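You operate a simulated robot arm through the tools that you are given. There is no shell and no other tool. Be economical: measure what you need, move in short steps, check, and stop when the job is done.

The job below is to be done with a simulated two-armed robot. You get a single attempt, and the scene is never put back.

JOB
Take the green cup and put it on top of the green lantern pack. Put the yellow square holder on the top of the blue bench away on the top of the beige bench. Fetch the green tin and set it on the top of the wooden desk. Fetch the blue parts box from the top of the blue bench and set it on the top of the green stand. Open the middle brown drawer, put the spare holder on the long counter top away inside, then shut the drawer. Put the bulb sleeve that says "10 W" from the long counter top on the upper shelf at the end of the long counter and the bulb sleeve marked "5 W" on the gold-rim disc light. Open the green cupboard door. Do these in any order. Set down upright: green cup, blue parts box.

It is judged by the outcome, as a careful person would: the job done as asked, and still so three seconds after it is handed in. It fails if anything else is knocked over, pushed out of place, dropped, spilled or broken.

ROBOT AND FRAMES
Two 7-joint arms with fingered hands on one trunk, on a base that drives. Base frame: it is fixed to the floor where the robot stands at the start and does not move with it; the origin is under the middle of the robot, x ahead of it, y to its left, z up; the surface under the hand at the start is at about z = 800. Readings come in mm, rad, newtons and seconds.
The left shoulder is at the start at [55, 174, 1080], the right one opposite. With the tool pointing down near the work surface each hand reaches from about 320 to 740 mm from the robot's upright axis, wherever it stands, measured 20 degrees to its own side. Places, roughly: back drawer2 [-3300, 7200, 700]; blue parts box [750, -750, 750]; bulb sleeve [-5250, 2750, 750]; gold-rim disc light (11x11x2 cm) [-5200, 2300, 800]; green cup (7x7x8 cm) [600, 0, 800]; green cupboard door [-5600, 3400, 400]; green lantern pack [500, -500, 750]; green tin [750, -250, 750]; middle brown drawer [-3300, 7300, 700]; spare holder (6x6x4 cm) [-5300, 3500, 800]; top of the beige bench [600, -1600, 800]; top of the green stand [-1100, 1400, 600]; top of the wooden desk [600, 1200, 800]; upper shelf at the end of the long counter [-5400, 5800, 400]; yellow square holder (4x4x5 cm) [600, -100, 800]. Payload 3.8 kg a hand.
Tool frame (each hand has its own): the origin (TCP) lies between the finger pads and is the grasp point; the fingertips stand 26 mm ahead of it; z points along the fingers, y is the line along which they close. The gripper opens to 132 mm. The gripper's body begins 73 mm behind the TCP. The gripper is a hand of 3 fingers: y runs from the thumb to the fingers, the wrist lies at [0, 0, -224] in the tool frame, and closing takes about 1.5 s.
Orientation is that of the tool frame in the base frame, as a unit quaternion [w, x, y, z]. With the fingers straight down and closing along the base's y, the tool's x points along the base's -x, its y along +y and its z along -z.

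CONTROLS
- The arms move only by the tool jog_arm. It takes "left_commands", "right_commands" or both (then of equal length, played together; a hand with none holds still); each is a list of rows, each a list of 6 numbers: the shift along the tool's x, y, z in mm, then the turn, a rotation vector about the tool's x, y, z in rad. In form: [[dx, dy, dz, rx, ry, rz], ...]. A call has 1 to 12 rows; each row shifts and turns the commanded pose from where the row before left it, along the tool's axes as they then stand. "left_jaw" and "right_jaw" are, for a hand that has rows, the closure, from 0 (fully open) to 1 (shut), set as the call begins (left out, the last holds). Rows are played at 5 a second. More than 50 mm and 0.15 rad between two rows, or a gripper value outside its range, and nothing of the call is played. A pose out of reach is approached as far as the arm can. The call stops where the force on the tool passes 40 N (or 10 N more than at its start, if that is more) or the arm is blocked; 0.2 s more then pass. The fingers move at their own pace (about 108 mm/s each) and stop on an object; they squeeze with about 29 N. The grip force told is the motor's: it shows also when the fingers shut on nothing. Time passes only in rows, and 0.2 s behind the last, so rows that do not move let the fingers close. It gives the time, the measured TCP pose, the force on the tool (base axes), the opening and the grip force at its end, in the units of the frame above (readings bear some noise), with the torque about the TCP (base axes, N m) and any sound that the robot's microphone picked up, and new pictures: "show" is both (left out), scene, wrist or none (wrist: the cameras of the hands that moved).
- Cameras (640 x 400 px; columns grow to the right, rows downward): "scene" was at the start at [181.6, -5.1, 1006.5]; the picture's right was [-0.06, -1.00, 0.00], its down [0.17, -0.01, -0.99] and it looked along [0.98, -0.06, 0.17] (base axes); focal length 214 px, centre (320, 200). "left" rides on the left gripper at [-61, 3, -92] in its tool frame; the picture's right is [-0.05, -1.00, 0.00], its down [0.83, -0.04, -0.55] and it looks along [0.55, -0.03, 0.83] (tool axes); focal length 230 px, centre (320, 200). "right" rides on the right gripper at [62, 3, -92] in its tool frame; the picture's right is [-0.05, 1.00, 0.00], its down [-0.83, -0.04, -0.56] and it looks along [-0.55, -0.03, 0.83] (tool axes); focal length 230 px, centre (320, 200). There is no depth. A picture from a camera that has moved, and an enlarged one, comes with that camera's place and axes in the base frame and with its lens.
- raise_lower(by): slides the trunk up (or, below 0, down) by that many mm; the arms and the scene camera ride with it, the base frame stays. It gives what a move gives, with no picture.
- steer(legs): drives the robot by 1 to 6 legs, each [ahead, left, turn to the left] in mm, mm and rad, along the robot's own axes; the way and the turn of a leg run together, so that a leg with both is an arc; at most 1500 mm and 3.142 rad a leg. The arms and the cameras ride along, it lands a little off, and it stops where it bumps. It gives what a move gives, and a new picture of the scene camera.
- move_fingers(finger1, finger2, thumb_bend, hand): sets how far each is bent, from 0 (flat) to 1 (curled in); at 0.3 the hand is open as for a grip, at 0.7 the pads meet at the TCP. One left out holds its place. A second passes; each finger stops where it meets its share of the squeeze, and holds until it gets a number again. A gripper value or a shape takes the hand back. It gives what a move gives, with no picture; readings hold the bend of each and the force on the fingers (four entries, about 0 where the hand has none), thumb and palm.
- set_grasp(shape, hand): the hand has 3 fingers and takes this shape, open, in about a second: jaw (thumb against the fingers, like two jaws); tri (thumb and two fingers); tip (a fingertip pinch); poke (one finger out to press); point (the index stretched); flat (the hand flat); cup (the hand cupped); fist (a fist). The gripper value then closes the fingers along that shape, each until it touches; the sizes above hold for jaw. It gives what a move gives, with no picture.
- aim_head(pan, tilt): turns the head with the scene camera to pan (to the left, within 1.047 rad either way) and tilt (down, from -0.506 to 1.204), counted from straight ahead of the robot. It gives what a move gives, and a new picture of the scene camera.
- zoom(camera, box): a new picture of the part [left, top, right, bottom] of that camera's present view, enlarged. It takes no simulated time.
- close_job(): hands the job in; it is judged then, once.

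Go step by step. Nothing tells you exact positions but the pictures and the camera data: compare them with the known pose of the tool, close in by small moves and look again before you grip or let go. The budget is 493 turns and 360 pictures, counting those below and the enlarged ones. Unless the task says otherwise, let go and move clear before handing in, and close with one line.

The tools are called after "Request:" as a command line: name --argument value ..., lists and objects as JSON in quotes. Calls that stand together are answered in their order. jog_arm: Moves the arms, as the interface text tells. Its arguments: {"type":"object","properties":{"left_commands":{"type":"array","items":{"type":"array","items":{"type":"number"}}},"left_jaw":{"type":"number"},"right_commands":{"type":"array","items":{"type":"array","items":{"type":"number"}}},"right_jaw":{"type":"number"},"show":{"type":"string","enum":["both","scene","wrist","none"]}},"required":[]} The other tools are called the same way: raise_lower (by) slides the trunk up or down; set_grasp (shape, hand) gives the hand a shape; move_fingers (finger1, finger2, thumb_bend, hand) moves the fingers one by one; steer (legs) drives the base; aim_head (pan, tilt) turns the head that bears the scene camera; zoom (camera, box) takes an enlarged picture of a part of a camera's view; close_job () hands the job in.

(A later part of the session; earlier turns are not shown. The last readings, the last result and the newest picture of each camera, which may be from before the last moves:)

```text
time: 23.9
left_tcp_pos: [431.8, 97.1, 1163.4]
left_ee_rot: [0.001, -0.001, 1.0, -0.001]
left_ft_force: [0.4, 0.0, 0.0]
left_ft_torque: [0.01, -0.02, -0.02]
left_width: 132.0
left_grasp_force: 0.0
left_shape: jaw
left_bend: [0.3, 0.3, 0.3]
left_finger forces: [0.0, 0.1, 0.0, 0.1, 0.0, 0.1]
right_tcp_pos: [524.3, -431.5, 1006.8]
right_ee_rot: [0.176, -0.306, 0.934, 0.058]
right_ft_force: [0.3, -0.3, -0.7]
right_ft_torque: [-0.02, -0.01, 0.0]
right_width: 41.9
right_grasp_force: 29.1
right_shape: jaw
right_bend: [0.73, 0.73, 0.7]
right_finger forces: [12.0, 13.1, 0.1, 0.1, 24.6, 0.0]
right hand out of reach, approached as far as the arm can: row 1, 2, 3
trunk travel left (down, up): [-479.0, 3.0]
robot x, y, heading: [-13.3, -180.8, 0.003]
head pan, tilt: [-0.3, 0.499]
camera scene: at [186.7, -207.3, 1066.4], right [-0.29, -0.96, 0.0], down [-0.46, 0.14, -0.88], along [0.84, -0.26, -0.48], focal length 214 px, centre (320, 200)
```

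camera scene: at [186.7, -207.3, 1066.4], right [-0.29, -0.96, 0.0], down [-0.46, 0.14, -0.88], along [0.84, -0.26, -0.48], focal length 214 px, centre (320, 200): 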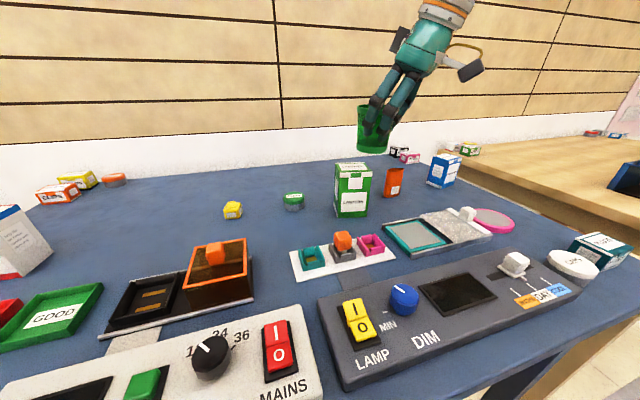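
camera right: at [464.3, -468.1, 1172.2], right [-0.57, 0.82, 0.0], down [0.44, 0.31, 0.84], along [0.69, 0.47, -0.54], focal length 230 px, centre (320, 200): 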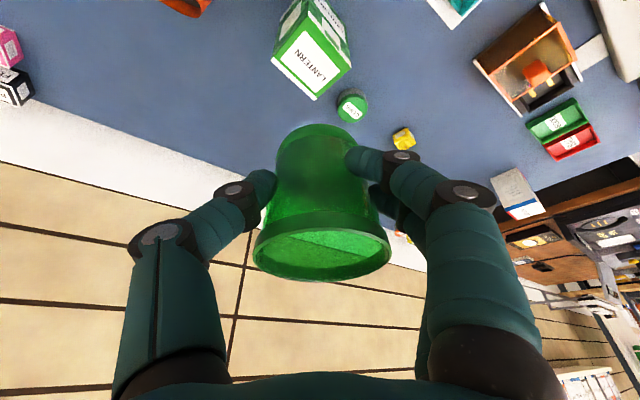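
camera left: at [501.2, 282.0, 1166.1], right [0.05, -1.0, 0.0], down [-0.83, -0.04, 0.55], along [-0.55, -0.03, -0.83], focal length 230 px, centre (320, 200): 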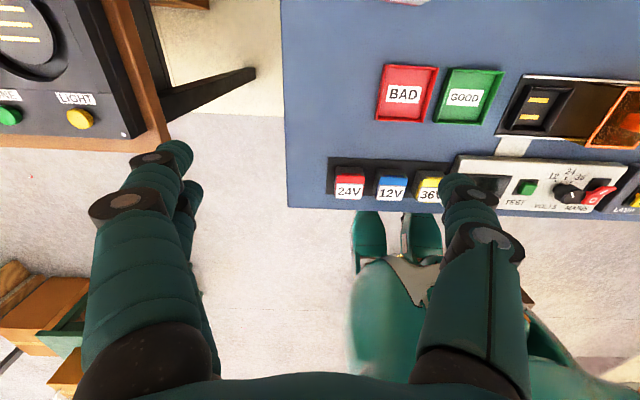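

The arm limit is here at x≈524. I'll try nudging the base forward/left instead (the cup is well above the lantern).

Request:
steer --legs '[[55, 28, 0]]'

```text
time: 24.9
left_tcp_pos: [485.9, 126.4, 1163.8]
left_ee_rot: [0.001, -0.001, 1.0, 0.0]
left_ft_force: [0.5, -0.2, -0.5]
left_ft_torque: [-0.01, -0.02, 0.0]
left_width: 131.8
left_grasp_force: 0.0
left_shape: jaw
left_bend: [0.3, 0.3, 0.3]
left_finger forces: [0.0, 0.0, 0.0, 0.0, 0.0, 0.0]
right_tcp_pos: [578.8, -401.5, 1007.6]
right_ee_rot: [0.175, -0.306, 0.934, 0.058]
right_ft_force: [-0.2, 0.4, -0.9]
right_ft_torque: [0.03, 0.04, -0.01]
right_width: 41.9
right_grasp_force: 29.1
right_shape: jaw
right_bend: [0.73, 0.73, 0.7]
right_finger forces: [12.0, 13.0, 0.1, 0.0, 24.7, 0.0]
trunk travel left (down, up): [-479.0, 3.0]
robot x, y, heading: [46.9, -152.4, 0.001]
head pan, tilt: [-0.3, 0.499]
camera scene: at [240.9, -178.9, 1066.6], right [-0.29, -0.96, 0.0], down [-0.46, 0.14, -0.88], along [0.84, -0.26, -0.48], focal length 214 px, centre (320, 200)
```

scene: 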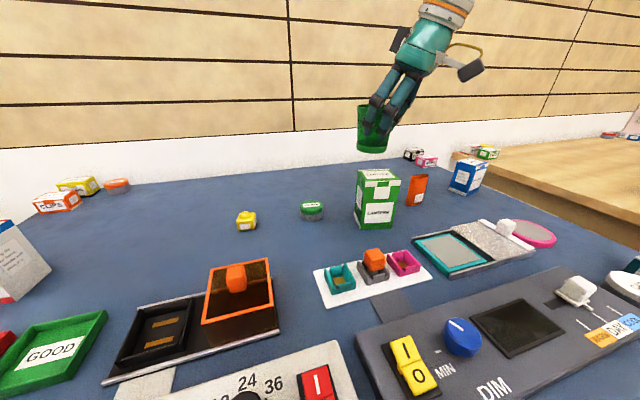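

The base has room forward. TCP is now over the lantern; zooming to compare cup and lantern alignment.

Request:
zoom --camera "scene" --box '[300, 90, 460, 240]'

Request:
jog_arm --right_commands '[[7.2, 0, 18.6, 0, 0, 0]]' --show "wrist"

```text
2.67 times, centred on (380, 165) of scene
camera zoom: at [240.9, -178.9, 1066.6], right [-0.29, -0.96, 0.0], down [-0.46, 0.14, -0.88], along [0.84, -0.26, -0.48], focal length 572 px, centre (160, 293)
```

zoom: 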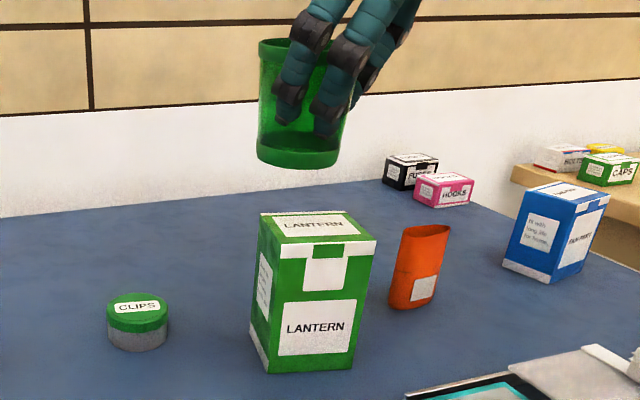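

```text
time: 25.2
left_tcp_pos: [483.5, 124.7, 1164.9]
left_ee_rot: [0.002, -0.001, 1.0, 0.0]
left_ft_force: [-0.2, 0.3, -0.3]
left_ft_torque: [0.01, -0.01, 0.03]
left_width: 132.1
left_grasp_force: 0.0
left_shape: jaw
left_bend: [0.3, 0.3, 0.3]
left_finger forces: [0.1, 0.1, 0.0, 0.1, 0.1, 0.0]
right_tcp_pos: [571.7, -406.5, 990.2]
right_ee_rot: [0.178, -0.305, 0.934, 0.058]
right_ft_force: [-0.6, -0.3, -0.2]
right_ft_torque: [0.0, 0.04, 0.02]
right_width: 41.7
right_grasp_force: 28.8
right_shape: jaw
right_bend: [0.73, 0.73, 0.7]
right_finger forces: [12.0, 13.1, 0.0, 0.0, 24.7, 0.1]
right hand out of reach, approached as far as the arm can: row 1
trunk travel left (down, up): [-479.0, 3.0]
robot x, y, heading: [45.3, -153.0, 0.002]
head pan, tilt: [-0.3, 0.499]
camera right: at [495.2, -457.1, 1053.1], right [-0.55, 0.83, 0.02], down [0.48, 0.3, 0.82], along [0.68, 0.46, -0.57], focal length 230 px, centre (320, 200)
```

right: 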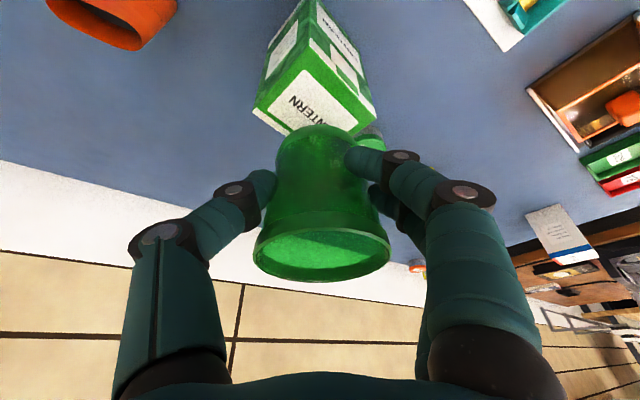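

Two views agree the cup axis sits ~(+15,+10) mm from the TCP, so it is already nearly over the lantern centre. Lowering by the trunk and checking.

Request:
raise_lower --by -10

```text
time: 25.8
left_tcp_pos: [485.7, 125.5, 1154.0]
left_ee_rot: [0.002, -0.001, 1.0, -0.001]
left_ft_force: [-0.3, -0.7, 0.7]
left_ft_torque: [-0.02, -0.02, -0.02]
left_width: 131.9
left_grasp_force: 0.1
left_shape: jaw
left_bend: [0.3, 0.3, 0.3]
left_finger forces: [0.1, 0.0, 0.1, 0.0, 0.1, 0.0]
right_tcp_pos: [573.7, -404.9, 981.4]
right_ee_rot: [0.175, -0.306, 0.934, 0.057]
right_ft_force: [-0.3, 0.2, -0.3]
right_ft_torque: [-0.01, 0.01, -0.01]
right_width: 41.8
right_grasp_force: 29.0
right_shape: jaw
right_bend: [0.73, 0.73, 0.7]
right_finger forces: [12.2, 13.2, 0.0, 0.0, 24.7, 0.0]
trunk travel left (down, up): [-469.0, 13.0]
robot x, y, heading: [42.8, -153.6, 0.003]
head pan, tilt: [-0.3, 0.499]
```

Request:
raise_lower --by -10

Request:
zoom --camera "scene" --box '[300, 90, 460, 240]'

Request:
zoom --camera "right" --box '[220, 0, 420, 160]'

```text
time: 26.4
left_tcp_pos: [484.1, 125.9, 1143.8]
left_ee_rot: [0.002, -0.001, 1.0, 0.001]
left_ft_force: [-0.1, 0.0, -1.1]
left_ft_torque: [0.0, -0.01, 0.04]
left_width: 132.0
left_grasp_force: 0.1
left_shape: jaw
left_bend: [0.3, 0.3, 0.3]
left_finger forces: [0.0, 0.0, 0.0, 0.0, 0.1, 0.0]
right_tcp_pos: [572.3, -404.5, 970.3]
right_ee_rot: [0.174, -0.307, 0.934, 0.057]
right_ft_force: [0.1, -0.6, -1.2]
right_ft_torque: [-0.02, -0.02, -0.01]
right_width: 41.6
right_grasp_force: 29.3
right_shape: jaw
right_bend: [0.73, 0.73, 0.7]
right_finger forces: [12.1, 13.1, 0.1, 0.0, 24.8, 0.0]
trunk travel left (down, up): [-459.0, 23.0]
robot x, y, heading: [43.5, -155.7, 0.004]
head pan, tilt: [-0.3, 0.499]
```

```text
2.67 times, centred on (380, 165) of scene
camera zoom: at [239.3, -179.0, 1038.3], right [-0.29, -0.96, 0.0], down [-0.46, 0.14, -0.88], along [0.84, -0.26, -0.48], focal length 572 px, centre (160, 293)
```

zoom: 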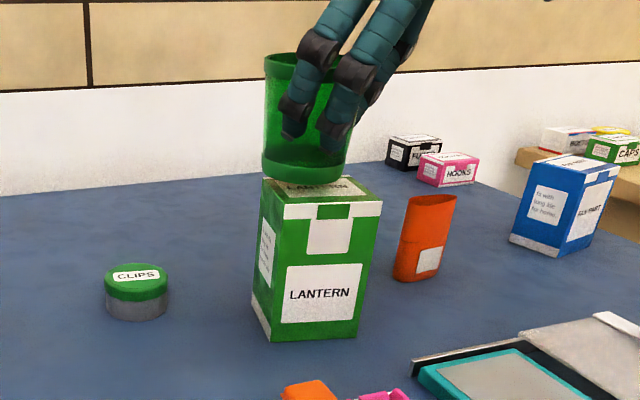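

```text
2.50 times, centred on (320, 80) of right
camera zoom: at [496.0, -456.5, 1034.3], right [-0.55, 0.83, 0.02], down [0.49, 0.3, 0.82], along [0.68, 0.46, -0.57], focal length 575 px, centre (320, 500)
```

zoom: 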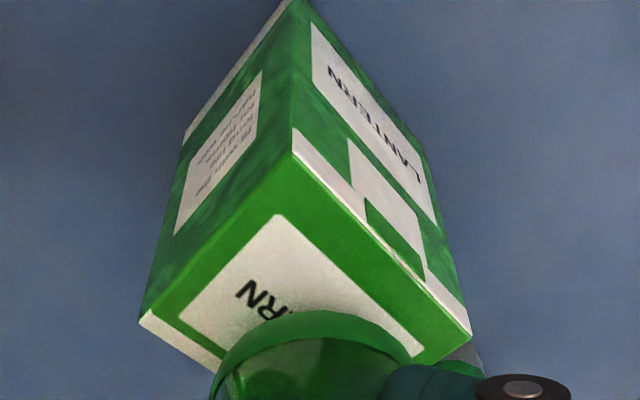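

Alignment looks good; lowering in small steps until contact.

Request:
raise_lower --by -7

Request:
zoom --camera "scene" --box '[320, 120, 420, 183]'

```text
time: 27.0
left_tcp_pos: [484.5, 125.5, 1137.2]
left_ee_rot: [0.0, -0.001, 1.0, -0.001]
left_ft_force: [0.2, -0.7, -0.4]
left_ft_torque: [0.01, -0.01, 0.0]
left_width: 131.9
left_grasp_force: 0.0
left_shape: jaw
left_bend: [0.3, 0.3, 0.3]
left_finger forces: [0.1, 0.0, 0.0, 0.0, 0.0, 0.0]
right_tcp_pos: [572.7, -407.0, 961.9]
right_ee_rot: [0.175, -0.306, 0.934, 0.058]
right_ft_force: [-0.6, 0.5, -0.4]
right_ft_torque: [-0.05, 0.0, -0.02]
right_width: 41.9
right_grasp_force: 29.3
right_shape: jaw
right_bend: [0.73, 0.73, 0.7]
right_finger forces: [12.5, 13.7, 0.1, 0.1, 25.3, 0.1]
trunk travel left (down, up): [-452.0, 30.0]
robot x, y, heading: [46.9, -152.3, -0.004]
head pan, tilt: [-0.3, 0.499]
```

```text
6.35 times, centred on (370, 152) of scene
camera zoom: at [238.6, -179.0, 1028.2], right [-0.29, -0.96, 0.0], down [-0.46, 0.14, -0.88], along [0.84, -0.26, -0.48], focal length 1362 px, centre (2, 508)
```

zoom: 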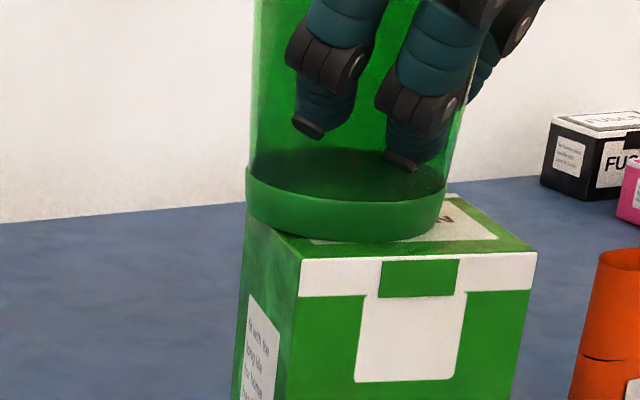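

The cup looks ~10 mm left and ~8 mm back of centre. Raise a little, nudge the base, and lower again.

Request:
raise_lower --by 6

Request:
steer --legs '[[-8, -11, 0]]'

Request:
zoom --camera "scene" --box '[320, 120, 420, 183]'

```text
time: 27.5
left_tcp_pos: [484.6, 126.3, 1141.6]
left_ee_rot: [0.002, -0.001, 1.0, 0.0]
left_ft_force: [0.0, 0.6, 0.9]
left_ft_torque: [0.01, 0.0, -0.01]
left_width: 131.9
left_grasp_force: 0.1
left_shape: jaw
left_bend: [0.3, 0.3, 0.3]
left_finger forces: [0.0, 0.0, 0.1, 0.0, 0.1, 0.0]
right_tcp_pos: [573.1, -404.7, 968.5]
right_ee_rot: [0.174, -0.307, 0.934, 0.058]
right_ft_force: [-0.2, 0.6, -0.4]
right_ft_torque: [0.01, 0.04, -0.02]
right_width: 41.5
right_grasp_force: 29.1
right_shape: jaw
right_bend: [0.73, 0.73, 0.7]
right_finger forces: [12.4, 13.6, 0.0, 0.1, 25.3, 0.1]
trunk travel left (down, up): [-458.0, 24.0]
robot x, y, heading: [47.4, -150.3, -0.001]
head pan, tilt: [-0.3, 0.499]
```

```text
time: 28.3
left_tcp_pos: [477.8, 115.3, 1141.3]
left_ee_rot: [0.001, -0.002, 1.0, -0.001]
left_ft_force: [0.0, -0.3, 0.3]
left_ft_torque: [0.0, -0.01, 0.01]
left_width: 131.9
left_grasp_force: 0.1
left_shape: jaw
left_bend: [0.3, 0.3, 0.3]
left_finger forces: [0.0, 0.1, 0.0, 0.0, 0.0, 0.0]
right_tcp_pos: [565.6, -415.0, 968.5]
right_ee_rot: [0.174, -0.307, 0.934, 0.058]
right_ft_force: [-0.2, 0.2, 0.2]
right_ft_torque: [-0.04, -0.01, 0.05]
right_width: 41.8
right_grasp_force: 29.3
right_shape: jaw
right_bend: [0.73, 0.73, 0.7]
right_finger forces: [12.5, 13.7, 0.0, 0.0, 25.2, 0.0]
trunk travel left (down, up): [-458.0, 24.0]
robot x, y, heading: [35.9, -165.2, 0.008]
head pan, tilt: [-0.3, 0.499]
camera scene: at [232.2, -189.2, 1036.6], right [-0.29, -0.96, 0.0], down [-0.46, 0.14, -0.88], along [0.84, -0.26, -0.48], focal length 214 px, centre (320, 200)
```

scene: 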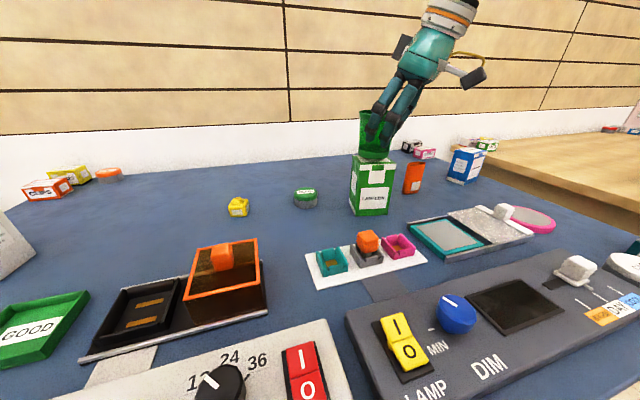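

```text
6.35 times, centred on (370, 152) of scene
camera zoom: at [232.2, -189.2, 1036.6], right [-0.29, -0.96, 0.0], down [-0.46, 0.14, -0.88], along [0.84, -0.26, -0.48], focal length 1362 px, centre (2, 508)
```

zoom: 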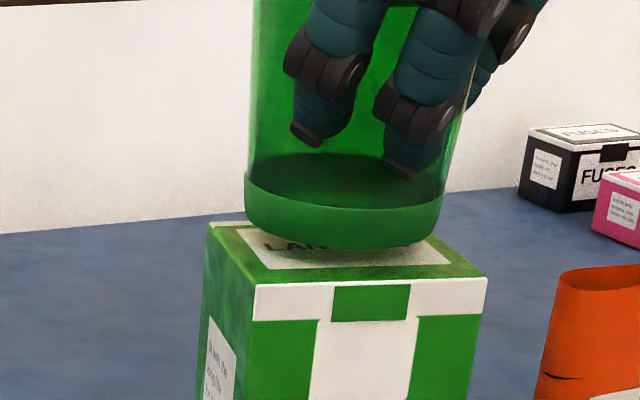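

Laterally centred now. Lowering to contact.

Request:
raise_lower --by -8

Request:
raise_lower --by -3

Request:
zoom --camera "scene" --box '[320, 110, 420, 173]'

```text
time: 28.9
left_tcp_pos: [476.9, 115.4, 1134.9]
left_ee_rot: [0.001, -0.002, 1.0, -0.001]
left_ft_force: [0.0, 0.3, 1.1]
left_ft_torque: [0.0, 0.01, -0.02]
left_width: 131.8
left_grasp_force: 0.1
left_shape: jaw
left_bend: [0.3, 0.3, 0.3]
left_finger forces: [0.1, 0.0, 0.0, 0.1, 0.0, 0.1]
right_tcp_pos: [565.5, -415.1, 960.7]
right_ee_rot: [0.176, -0.307, 0.934, 0.057]
right_ft_force: [0.6, 0.9, 4.4]
right_ft_torque: [0.05, 0.0, 0.02]
right_width: 42.1
right_grasp_force: 29.0
right_shape: jaw
right_bend: [0.73, 0.74, 0.7]
right_finger forces: [12.7, 14.1, 0.0, 0.1, 26.1, 0.1]
trunk travel left (down, up): [-450.0, 32.0]
robot x, y, heading: [38.1, -160.4, 0.003]
head pan, tilt: [-0.3, 0.499]
```

```text
time: 29.4
left_tcp_pos: [477.2, 115.6, 1132.5]
left_ee_rot: [0.002, -0.001, 1.0, -0.001]
left_ft_force: [0.5, -0.2, 0.8]
left_ft_torque: [-0.01, -0.01, 0.02]
left_width: 131.8
left_grasp_force: 0.0
left_shape: jaw
left_bend: [0.3, 0.3, 0.3]
left_finger forces: [0.0, 0.0, 0.0, 0.0, 0.0, 0.0]
right_tcp_pos: [565.4, -414.4, 961.0]
right_ee_rot: [0.179, -0.307, 0.933, 0.058]
right_ft_force: [1.1, -0.1, 16.2]
right_ft_torque: [0.08, -0.03, 0.01]
right_width: 41.9
right_grasp_force: 29.3
right_shape: jaw
right_bend: [0.74, 0.74, 0.7]
right_finger forces: [14.7, 13.6, 0.0, 0.1, 27.4, 0.0]
trunk travel left (down, up): [-447.0, 35.0]
robot x, y, heading: [38.7, -162.8, 0.002]
head pan, tilt: [-0.3, 0.499]
```

```text
6.35 times, centred on (370, 142) of scene
camera zoom: at [230.0, -189.4, 1021.6], right [-0.29, -0.96, 0.0], down [-0.46, 0.14, -0.88], along [0.84, -0.26, -0.48], focal length 1362 px, centre (2, 571)
```

zoom: 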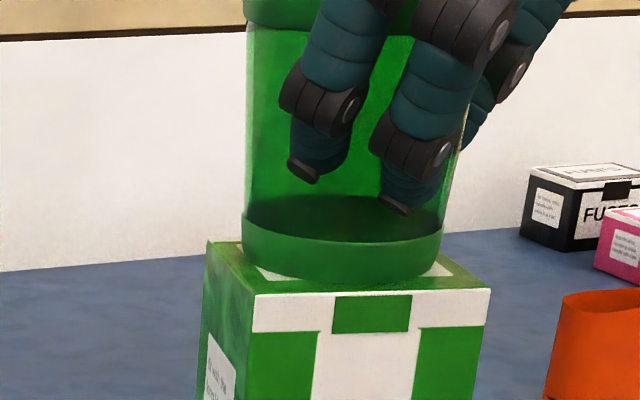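

Contact confirmed, cup centred. Relieve the load and release.

Request:
raise_lower --by 2

Request:
jog_arm --right_commands '[[0, 0, 0, 0, 0, 0], [0, 0, 0, 0, 0, 0], [0, 0, 0, 0, 0, 0], [0, 0, 0, 0, 0, 0], [0, 0, 0, 0, 0, 0]]' --right_jaw 0

```text
time: 29.9
left_tcp_pos: [476.6, 115.9, 1132.0]
left_ee_rot: [0.001, -0.001, 1.0, -0.001]
left_ft_force: [-0.1, 0.1, -0.3]
left_ft_torque: [-0.02, 0.0, -0.01]
left_width: 131.9
left_grasp_force: 0.2
left_shape: jaw
left_bend: [0.3, 0.3, 0.3]
left_finger forces: [0.0, 0.0, 0.0, 0.0, 0.1, 0.1]
right_tcp_pos: [565.0, -415.0, 961.1]
right_ee_rot: [0.175, -0.307, 0.934, 0.057]
right_ft_force: [3.0, -0.2, 12.7]
right_ft_torque: [0.05, -0.08, -0.03]
right_width: 41.9
right_grasp_force: 29.2
right_shape: jaw
right_bend: [0.74, 0.74, 0.7]
right_finger forces: [13.0, 13.7, 0.1, 0.0, 26.7, 0.1]
trunk travel left (down, up): [-449.0, 33.0]
robot x, y, heading: [37.6, -163.9, 0.003]
head pan, tilt: [-0.3, 0.499]
```

```text
time: 31.1
left_tcp_pos: [477.2, 115.1, 1134.0]
left_ee_rot: [0.0, -0.001, 1.0, 0.001]
left_ft_force: [0.1, 0.0, 0.6]
left_ft_torque: [-0.01, 0.01, 0.01]
left_width: 132.0
left_grasp_force: 0.0
left_shape: jaw
left_bend: [0.3, 0.3, 0.3]
left_finger forces: [0.1, 0.0, 0.0, 0.0, 0.0, 0.0]
right_tcp_pos: [564.1, -416.0, 959.8]
right_ee_rot: [0.176, -0.307, 0.934, 0.058]
right_ft_force: [-0.7, -0.2, -0.1]
right_ft_torque: [0.02, 0.01, -0.01]
right_width: 132.0
right_grasp_force: 0.1
right_shape: jaw
right_bend: [0.3, 0.3, 0.3]
right_finger forces: [0.1, 0.1, 0.0, 0.0, 0.0, 0.0]
trunk travel left (down, up): [-449.0, 33.0]
robot x, y, heading: [38.2, -163.8, 0.005]
head pan, tilt: [-0.3, 0.499]
camera scene: at [230.8, -189.7, 1024.1], right [-0.29, -0.96, 0.0], down [-0.46, 0.14, -0.88], along [0.84, -0.26, -0.48], focal length 214 px, centre (320, 200)
camera right: at [488.7, -467.1, 1023.7], right [-0.55, 0.83, 0.02], down [0.49, 0.3, 0.82], along [0.68, 0.46, -0.57], focal length 230 px, centre (320, 200)
```

scene: 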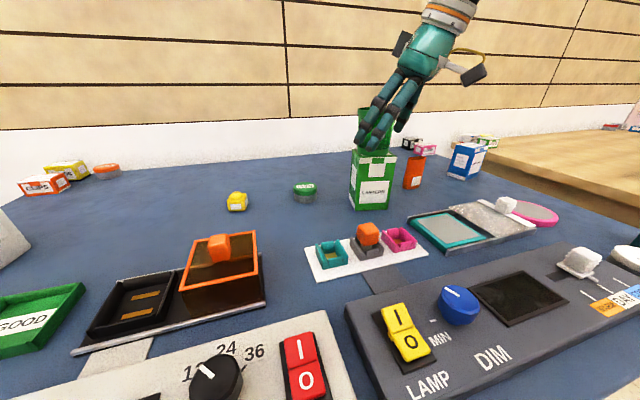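
right: 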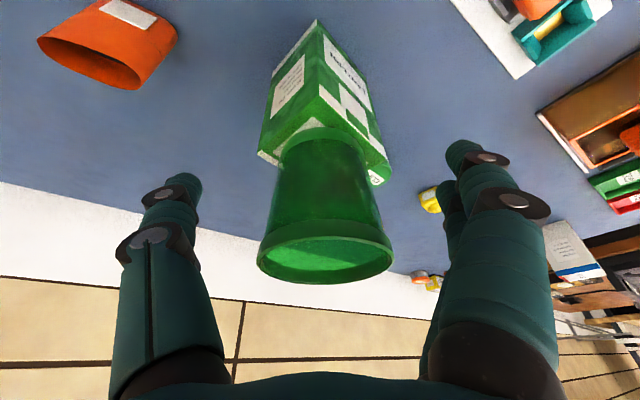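

Cup stands on the lantern. Retreating the right hand back along its axis.

Request:
jog_arm --right_commands '[[0, 0, -25, 0, 0, 0], [0, 0, -25, 0, 0, 0], [0, 0, -30, 0, 0, 0], [0, 0, -30, 0, 0, 0]]'

```text
time: 32.1
left_tcp_pos: [475.2, 114.4, 1133.8]
left_ee_rot: [0.001, -0.001, 1.0, 0.001]
left_ft_force: [-0.5, 0.3, -0.6]
left_ft_torque: [0.0, -0.01, 0.01]
left_width: 132.1
left_grasp_force: 0.0
left_shape: jaw
left_bend: [0.3, 0.3, 0.3]
left_finger forces: [0.0, 0.0, 0.0, 0.1, 0.1, 0.0]
right_tcp_pos: [530.3, -439.0, 1061.5]
right_ee_rot: [0.175, -0.307, 0.934, 0.057]
right_ft_force: [-0.6, 1.1, 0.2]
right_ft_torque: [0.04, 0.05, -0.03]
right_width: 132.0
right_grasp_force: 0.1
right_shape: jaw
right_bend: [0.3, 0.3, 0.3]
right_finger forces: [0.0, 0.0, 0.0, 0.0, 0.0, 0.0]
trunk travel left (down, up): [-449.0, 33.0]
robot x, y, heading: [38.5, -163.4, 0.006]
head pan, tilt: [-0.3, 0.499]
camera scene: at [230.4, -189.7, 1024.2], right [-0.29, -0.96, 0.0], down [-0.46, 0.14, -0.88], along [0.84, -0.26, -0.48], focal length 214 px, centre (320, 200)
camera right: at [454.0, -490.6, 1125.5], right [-0.55, 0.83, 0.02], down [0.49, 0.3, 0.82], along [0.68, 0.46, -0.57], focal length 230 px, centre (320, 200)
```

scene: 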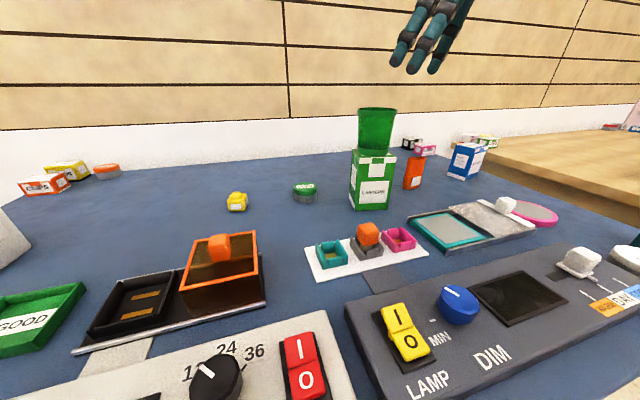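
right: 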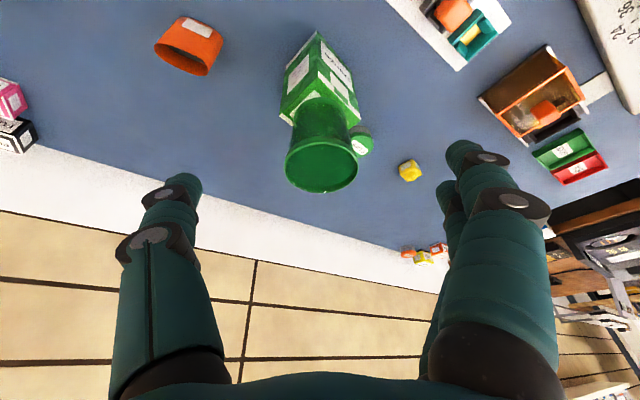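

Raise a bit, shift base left/forward for the yellow holder, and bring the right tool to zero yaw.

Request:
raise_lower --by 30

Request:
steer --legs '[[0, 220, 0], [40, 0, 0]]'

Request:
jog_arm --right_commands '[[0, 0, 0, 0.05, -0.015, 0.116], [0, 0, 0, 0.05, -0.015, 0.116], [0, 0, 0, 0.05, -0.015, 0.116], [0, 0, 0, 0.05, -0.015, 0.116], [0, 0, 0, 0.05, -0.015, 0.116]]'

```text
time: 32.9
left_tcp_pos: [479.1, 114.5, 1162.4]
left_ee_rot: [-0.001, -0.001, 1.0, 0.0]
left_ft_force: [-0.3, -0.2, 0.1]
left_ft_torque: [-0.04, -0.01, -0.02]
left_width: 132.0
left_grasp_force: 0.0
left_shape: jaw
left_bend: [0.3, 0.3, 0.3]
left_finger forces: [0.1, 0.0, 0.0, 0.0, 0.1, 0.1]
right_tcp_pos: [534.1, -439.9, 1090.6]
right_ee_rot: [0.174, -0.307, 0.934, 0.059]
right_ft_force: [0.6, 0.7, -0.5]
right_ft_torque: [0.02, 0.02, -0.01]
right_width: 131.7
right_grasp_force: 0.1
right_shape: jaw
right_bend: [0.3, 0.3, 0.3]
right_finger forces: [0.0, 0.0, 0.1, 0.0, 0.0, 0.0]
trunk travel left (down, up): [-479.0, 3.0]
robot x, y, heading: [36.4, -160.0, 0.0]
head pan, tilt: [-0.3, 0.499]
```

```text
time: 35.9
left_tcp_pos: [517.4, 330.4, 1162.4]
left_ee_rot: [0.001, 0.0, 1.0, 0.0]
left_ft_force: [0.1, 0.2, 0.5]
left_ft_torque: [-0.04, 0.03, -0.01]
left_width: 132.1
left_grasp_force: 0.1
left_shape: jaw
left_bend: [0.3, 0.3, 0.3]
left_finger forces: [0.0, 0.1, 0.0, 0.0, 0.0, 0.0]
right_tcp_pos: [571.9, -224.8, 1093.2]
right_ee_rot: [0.175, -0.305, 0.934, 0.057]
right_ft_force: [0.8, 0.1, -0.3]
right_ft_torque: [0.0, 0.05, -0.01]
right_width: 131.8
right_grasp_force: 0.1
right_shape: jaw
right_bend: [0.3, 0.3, 0.3]
right_finger forces: [0.1, 0.0, 0.0, 0.0, 0.0, 0.0]
trunk travel left (down, up): [-479.0, 3.0]
robot x, y, heading: [75.6, 55.5, -0.001]
head pan, tilt: [-0.3, 0.499]
camera scene: at [272.6, 25.6, 1066.4], right [-0.29, -0.96, 0.0], down [-0.46, 0.14, -0.88], along [0.84, -0.26, -0.48], focal length 214 px, centre (320, 200)
```

scene: 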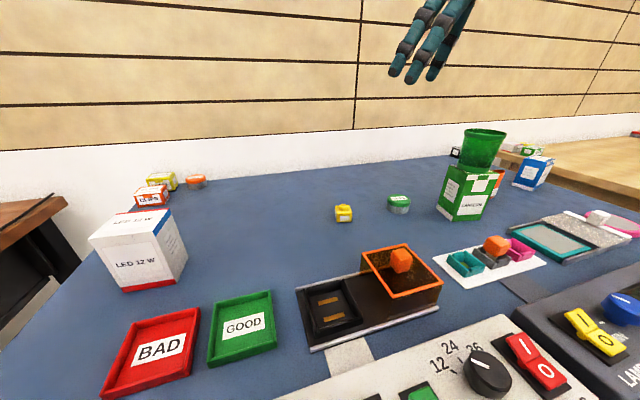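

```text
time: 37.1
left_tcp_pos: [515.1, 329.6, 1163.6]
left_ee_rot: [0.001, -0.001, 1.0, 0.0]
left_ft_force: [-0.9, 0.2, -0.2]
left_ft_torque: [-0.01, -0.01, 0.0]
left_width: 131.9
left_grasp_force: 0.0
left_shape: jaw
left_bend: [0.3, 0.3, 0.3]
left_finger forces: [0.1, 0.0, 0.0, 0.1, 0.0, 0.1]
right_tcp_pos: [570.5, -224.8, 1092.8]
right_ee_rot: [0.222, 0.0, 0.975, 0.002]
right_ft_force: [-0.7, 0.0, -0.1]
right_ft_torque: [-0.02, 0.01, 0.0]
right_width: 132.1
right_grasp_force: 0.1
right_shape: jaw
right_bend: [0.3, 0.3, 0.3]
right_finger forces: [0.0, 0.1, 0.0, 0.0, 0.0, 0.0]
trunk travel left (down, up): [-479.0, 3.0]
robot x, y, heading: [79.0, 51.3, 0.003]
head pan, tilt: [-0.3, 0.499]
camera scene: at [271.2, 25.0, 1066.4], right [-0.29, -0.96, 0.0], down [-0.46, 0.14, -0.88], along [0.84, -0.26, -0.48], focal length 214 px, centre (320, 200)
camera right: at [473.7, -221.9, 1148.6], right [0.05, 1.0, 0.03], down [0.51, -0.04, 0.86], along [0.86, -0.03, -0.51], focal length 230 px, centre (320, 200)
```

scene: 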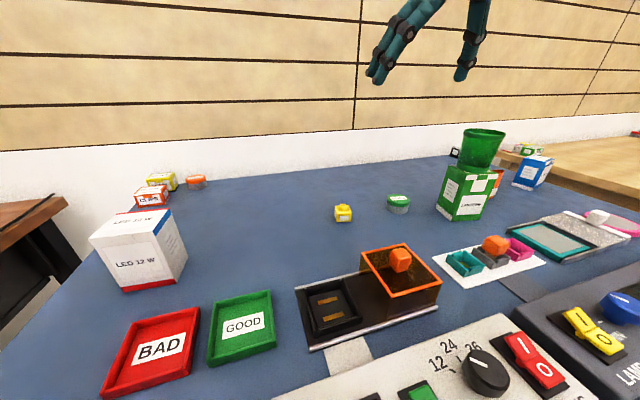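
right: 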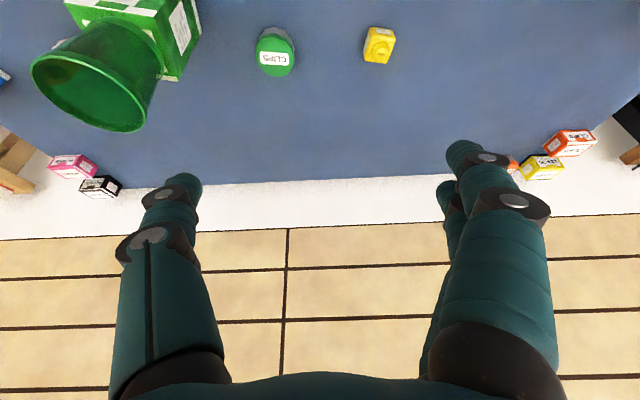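

Yellow holder ≈ (628,-142). Moving to a pre-grasp pose.

Request:
jog_arm --right_commands '[[10.7, 20, 29.4, 0, 0, 0], [10.7, 20, 29.4, 0, 0, 0], [10.7, 20, 29.4, 0, 0, 0], [10.7, 13, 29.4, 0, 0, 0], [10.7, 10, 29.4, 0, 0, 0], [10.7, 0, 29.4, 0, 0, 0]]'

```text
time: 38.5
left_tcp_pos: [517.1, 327.9, 1164.2]
left_ee_rot: [0.001, 0.0, 1.0, 0.0]
left_ft_force: [-1.1, 0.5, 0.3]
left_ft_torque: [0.0, 0.0, 0.01]
left_width: 131.7
left_grasp_force: 0.0
left_shape: jaw
left_bend: [0.3, 0.3, 0.3]
left_finger forces: [0.0, 0.1, 0.0, 0.1, 0.1, 0.0]
right_tcp_pos: [548.1, -191.9, 939.2]
right_ee_rot: [0.222, -0.001, 0.975, 0.003]
right_ft_force: [1.3, -0.4, -0.2]
right_ft_torque: [-0.02, 0.0, 0.03]
right_width: 131.7
right_grasp_force: 0.0
right_shape: jaw
right_bend: [0.3, 0.3, 0.3]
right_finger forces: [0.1, 0.0, 0.0, 0.0, 0.1, 0.0]
right hand out of reach, approached as far as the arm can: row 3, 4, 5, 6
trunk travel left (down, up): [-479.0, 3.0]
robot x, y, heading: [79.7, 53.3, -0.0]
head pan, tilt: [-0.3, 0.499]
camera scene: at [271.2, 24.8, 1066.4], right [-0.29, -0.96, 0.0], down [-0.46, 0.14, -0.88], along [0.84, -0.26, -0.48], focal length 214 px, centre (320, 200)
camera right: at [451.3, -189.0, 995.2], right [0.05, 1.0, 0.03], down [0.51, -0.05, 0.86], along [0.86, -0.03, -0.51], focal length 230 px, centre (320, 200)
```

scene: 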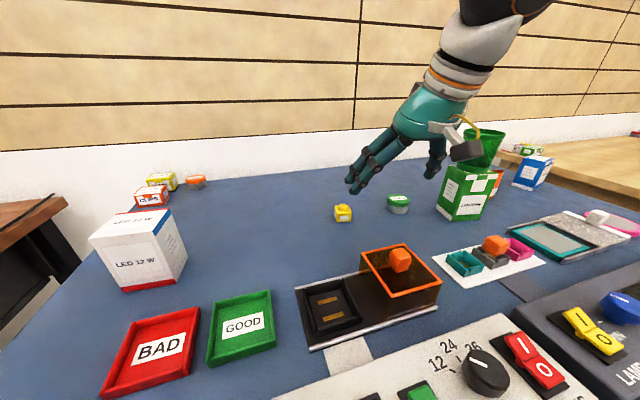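
right: 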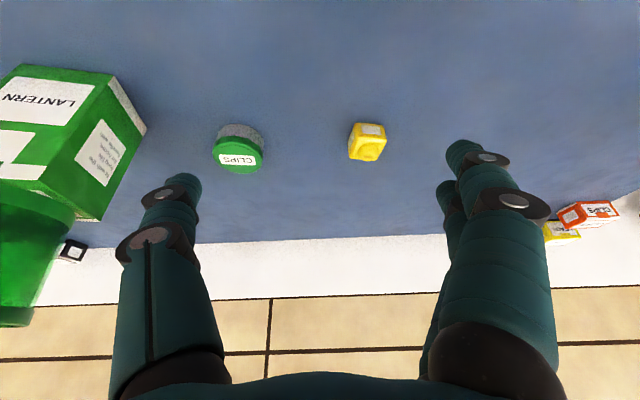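

The limit seems angular: the right hand must be ≥~27° to its own side. I'll drive left 120 mm.

Request:
steer --legs '[[0, 110, 0]]'

Request:
jog_arm --right_commands '[[-20, -20, 15, 0, 0, 0], [-20, -20, 10, 0, 0, 0]]'

```text
time: 39.2
left_tcp_pos: [517.0, 328.7, 1162.7]
left_ee_rot: [0.001, 0.001, 1.0, 0.0]
left_ft_force: [-0.6, -0.3, -0.8]
left_ft_torque: [-0.01, -0.01, 0.04]
left_width: 131.9
left_grasp_force: 0.1
left_shape: jaw
left_bend: [0.3, 0.3, 0.3]
left_finger forces: [0.1, 0.0, 0.1, 0.0, 0.0, 0.0]
right_tcp_pos: [546.5, -192.5, 939.0]
right_ee_rot: [0.223, 0.001, 0.975, 0.003]
right_ft_force: [0.1, -0.5, 0.4]
right_ft_torque: [0.01, 0.01, 0.03]
right_width: 132.1
right_grasp_force: 0.0
right_shape: jaw
right_bend: [0.3, 0.3, 0.3]
right_finger forces: [0.0, 0.0, 0.1, 0.1, 0.0, 0.0]
trunk travel left (down, up): [-479.0, 3.0]
robot x, y, heading: [77.4, 52.1, 0.001]
head pan, tilt: [-0.3, 0.499]
stopped in leg 1: the robot was blocked; the commanded pose is now the measured one
camera scene: at [269.9, 25.5, 1066.5], right [-0.3, -0.95, 0.0], down [-0.46, 0.14, -0.88], along [0.84, -0.26, -0.48], focal length 214 px, centre (320, 200)
```

scene: 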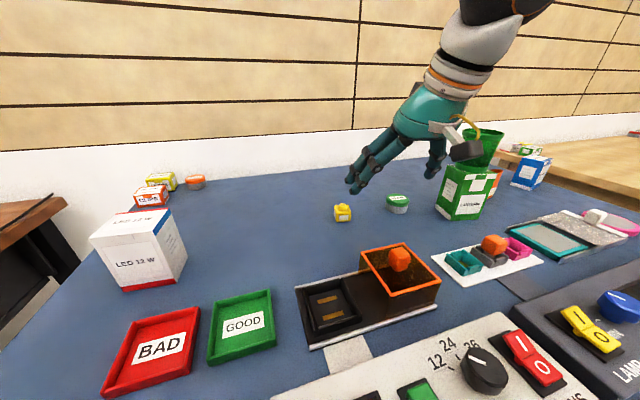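

```text
time: 39.8
left_tcp_pos: [515.1, 328.4, 1163.6]
left_ee_rot: [0.001, 0.001, 1.0, 0.0]
left_ft_force: [-0.6, 0.5, 0.6]
left_ft_torque: [0.02, -0.01, 0.01]
left_width: 131.9
left_grasp_force: 0.0
left_shape: jaw
left_bend: [0.3, 0.3, 0.3]
left_finger forces: [0.0, 0.1, 0.0, 0.1, 0.0, 0.0]
right_tcp_pos: [588.4, -237.0, 936.7]
right_ee_rot: [0.223, 0.001, 0.975, 0.003]
right_ft_force: [0.2, -0.5, 0.4]
right_ft_torque: [-0.01, 0.0, -0.01]
right_width: 131.8
right_grasp_force: 0.1
right_shape: jaw
right_bend: [0.3, 0.3, 0.3]
right_finger forces: [0.0, 0.0, 0.1, 0.0, 0.1, 0.0]
right hand out of reach, approached as far as the arm can: row 1
trunk travel left (down, up): [-479.0, 3.0]
robot x, y, heading: [72.9, 52.9, 0.002]
head pan, tilt: [-0.3, 0.499]
camera scene: at [270.1, 25.2, 1066.4], right [-0.3, -0.95, 0.0], down [-0.46, 0.14, -0.88], along [0.84, -0.26, -0.48], focal length 214 px, centre (320, 200)
camera right: at [490.8, -233.2, 993.4], right [0.05, 1.0, 0.03], down [0.51, -0.05, 0.86], along [0.86, -0.03, -0.51], focal length 230 px, centre (320, 200)
```

scene: 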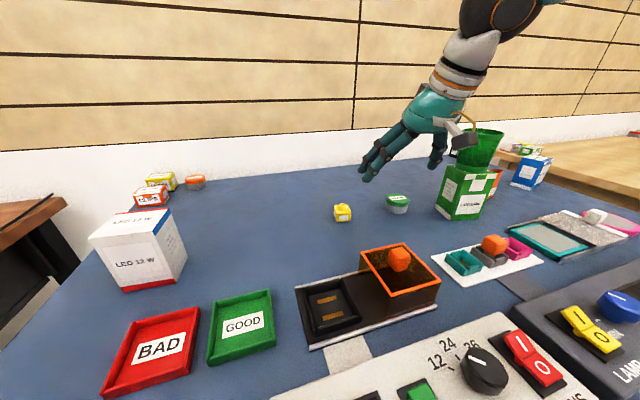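
right: 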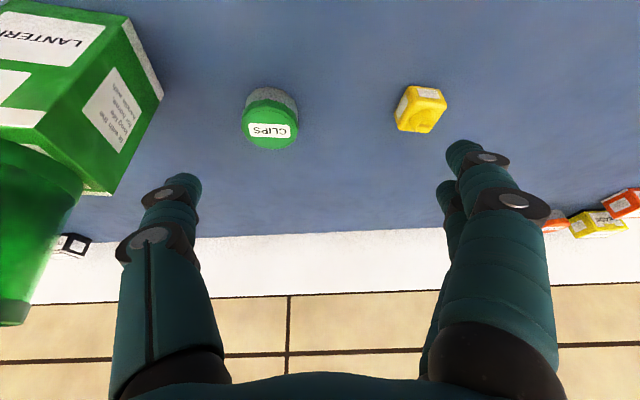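

The base is blocked leftwards here. Swap plan: right hand takes the green tin now (it is ~30° to the right), and the left hand will take the yellow holder later. Moving to pre-grasp of the tin with the jaw partly closed.

Request:
jog_arm --right_commands '[[3.4, -22, 0, 0, 0, 0], [3.4, -22, 12, 0, 0, 0], [0, 0, 12, 0, 0, 0]]' --right_jaw 0.3

```text
time: 40.6
left_tcp_pos: [517.1, 329.1, 1164.1]
left_ee_rot: [0.001, 0.0, 1.0, 0.0]
left_ft_force: [-1.1, 0.2, -0.1]
left_ft_torque: [0.03, -0.01, 0.01]
left_width: 132.1
left_grasp_force: 0.0
left_shape: jaw
left_bend: [0.3, 0.3, 0.3]
left_finger forces: [0.0, 0.0, 0.0, 0.0, 0.0, 0.1]
right_tcp_pos: [593.5, -280.2, 911.7]
right_ee_rot: [0.223, 0.0, 0.975, 0.004]
right_ft_force: [0.2, 0.2, 0.2]
right_ft_torque: [-0.01, 0.02, -0.03]
right_width: 93.0
right_grasp_force: 0.0
right_shape: jaw
right_bend: [0.67, 0.67, 0.64]
right_finger forces: [0.0, 0.0, 0.1, 0.1, 0.0, 0.1]
trunk travel left (down, up): [-479.0, 3.0]
robot x, y, heading: [76.7, 55.4, -0.001]
head pan, tilt: [-0.3, 0.499]
camera scene: at [270.3, 25.2, 1066.4], right [-0.3, -0.95, 0.0], down [-0.46, 0.14, -0.88], along [0.84, -0.26, -0.48], focal length 214 px, centre (320, 200)
camera right: at [496.7, -276.9, 967.3], right [0.05, 1.0, 0.03], down [0.51, -0.05, 0.86], along [0.86, -0.03, -0.51], focal length 230 px, centre (320, 200)
```

scene: 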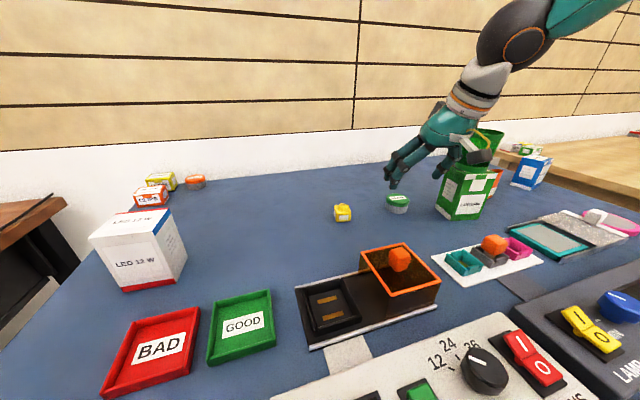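
right: 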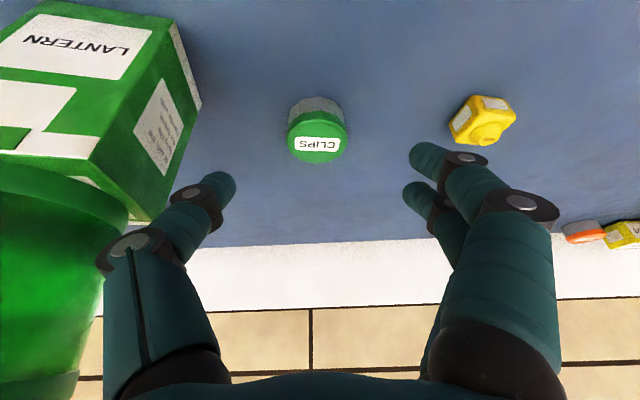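

Tin well centred between fingers. Descending along the tool axis.

Request:
jog_arm --right_commands '[[1, 1, 30, 0, 0, 0], [1, 0, 30, 0, 0, 0], [1, 0, 28, 0, 0, 0]]' --right_jaw 0.38

```text
time: 41.4
left_tcp_pos: [516.0, 330.2, 1164.2]
left_ee_rot: [0.0, 0.0, 1.0, -0.001]
left_ft_force: [0.5, 0.2, 0.8]
left_ft_torque: [0.01, 0.02, 0.04]
left_width: 131.6
left_grasp_force: 0.1
left_shape: jaw
left_bend: [0.3, 0.3, 0.3]
left_finger forces: [0.0, 0.0, 0.0, 0.0, 0.1, 0.0]
right_tcp_pos: [577.1, -300.9, 885.8]
right_ee_rot: [0.223, 0.002, 0.975, 0.002]
right_ft_force: [0.2, 2.7, 1.6]
right_ft_torque: [-0.22, 0.04, -0.07]
right_width: 82.3
right_grasp_force: 0.0
right_shape: jaw
right_bend: [0.71, 0.71, 0.69]
right_finger forces: [0.1, 0.0, 0.1, 0.0, 2.9, 0.0]
right hand out of reach, approached as far as the arm can: row 1, 2, 3
trunk travel left (down, up): [-479.0, 3.0]
robot x, y, heading: [72.2, 50.3, 0.004]
head pan, tilt: [-0.3, 0.499]
camera scene: at [269.9, 25.7, 1066.5], right [-0.3, -0.95, 0.0], down [-0.46, 0.14, -0.88], along [0.84, -0.26, -0.48], focal length 214 px, centre (320, 200)
camera right: at [481.5, -298.1, 942.1], right [0.05, 1.0, 0.03], down [0.51, -0.05, 0.86], along [0.86, -0.03, -0.51], focal length 230 px, centre (320, 200)
```

scene: 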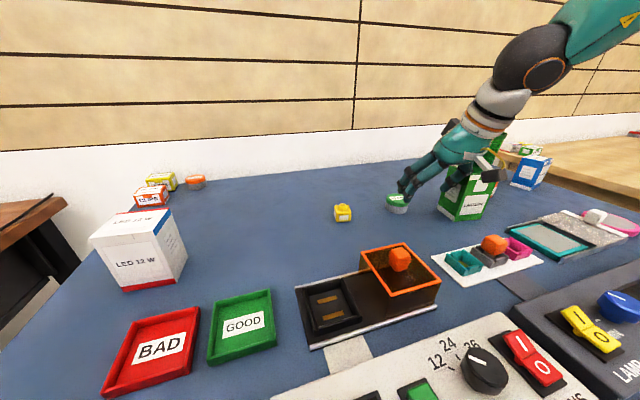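
right: 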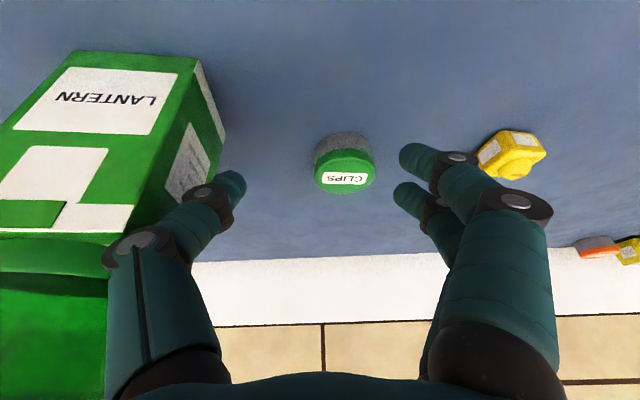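

The arm drifted and the thumb brushed the lantern lightly; backing off upward at once.

Request:
jog_arm --right_commands '[[-8, 8, -20, 0, 0, 0], [-8, 5, -20, 0, 0, 0]]'

```text
time: 42.0
left_tcp_pos: [515.5, 329.1, 1162.8]
left_ee_rot: [0.002, 0.001, 1.0, 0.0]
left_ft_force: [0.6, 0.0, 0.2]
left_ft_torque: [0.0, 0.0, 0.01]
left_width: 131.9
left_grasp_force: 0.0
left_shape: jaw
left_bend: [0.3, 0.3, 0.3]
left_finger forces: [0.0, 0.0, 0.1, 0.0, 0.0, 0.0]
right_tcp_pos: [574.9, -289.6, 928.0]
right_ee_rot: [0.223, 0.0, 0.975, 0.002]
right_ft_force: [0.4, 0.0, -0.1]
right_ft_torque: [0.01, 0.01, 0.01]
right_width: 82.4
right_grasp_force: 0.1
right_shape: jaw
right_bend: [0.71, 0.71, 0.69]
right_finger forces: [0.0, 0.0, 0.0, 0.1, 0.0, 0.0]
trunk travel left (down, up): [-479.0, 3.0]
robot x, y, heading: [77.9, 53.3, 0.004]
head pan, tilt: [-0.3, 0.499]
camera scene: at [269.8, 25.4, 1066.6], right [-0.3, -0.95, 0.0], down [-0.46, 0.14, -0.88], along [0.84, -0.26, -0.48], focal length 214 px, centre (320, 200)
camera right: at [479.0, -286.7, 984.1], right [0.05, 1.0, 0.03], down [0.51, -0.05, 0.86], along [0.86, -0.03, -0.51], focal length 230 px, centre (320, 200)
```

scene: 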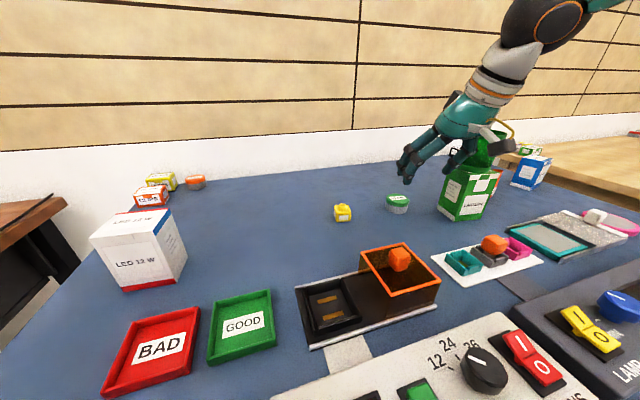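
right: 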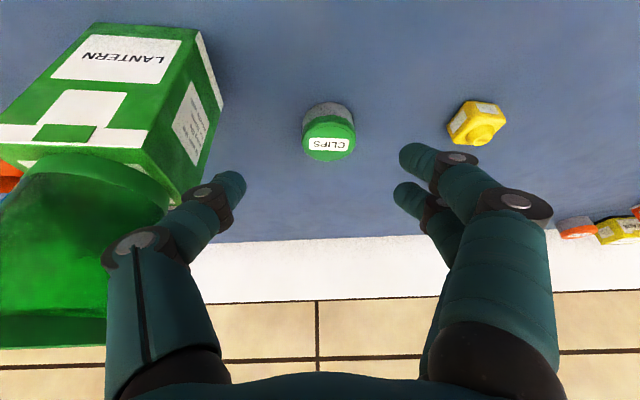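

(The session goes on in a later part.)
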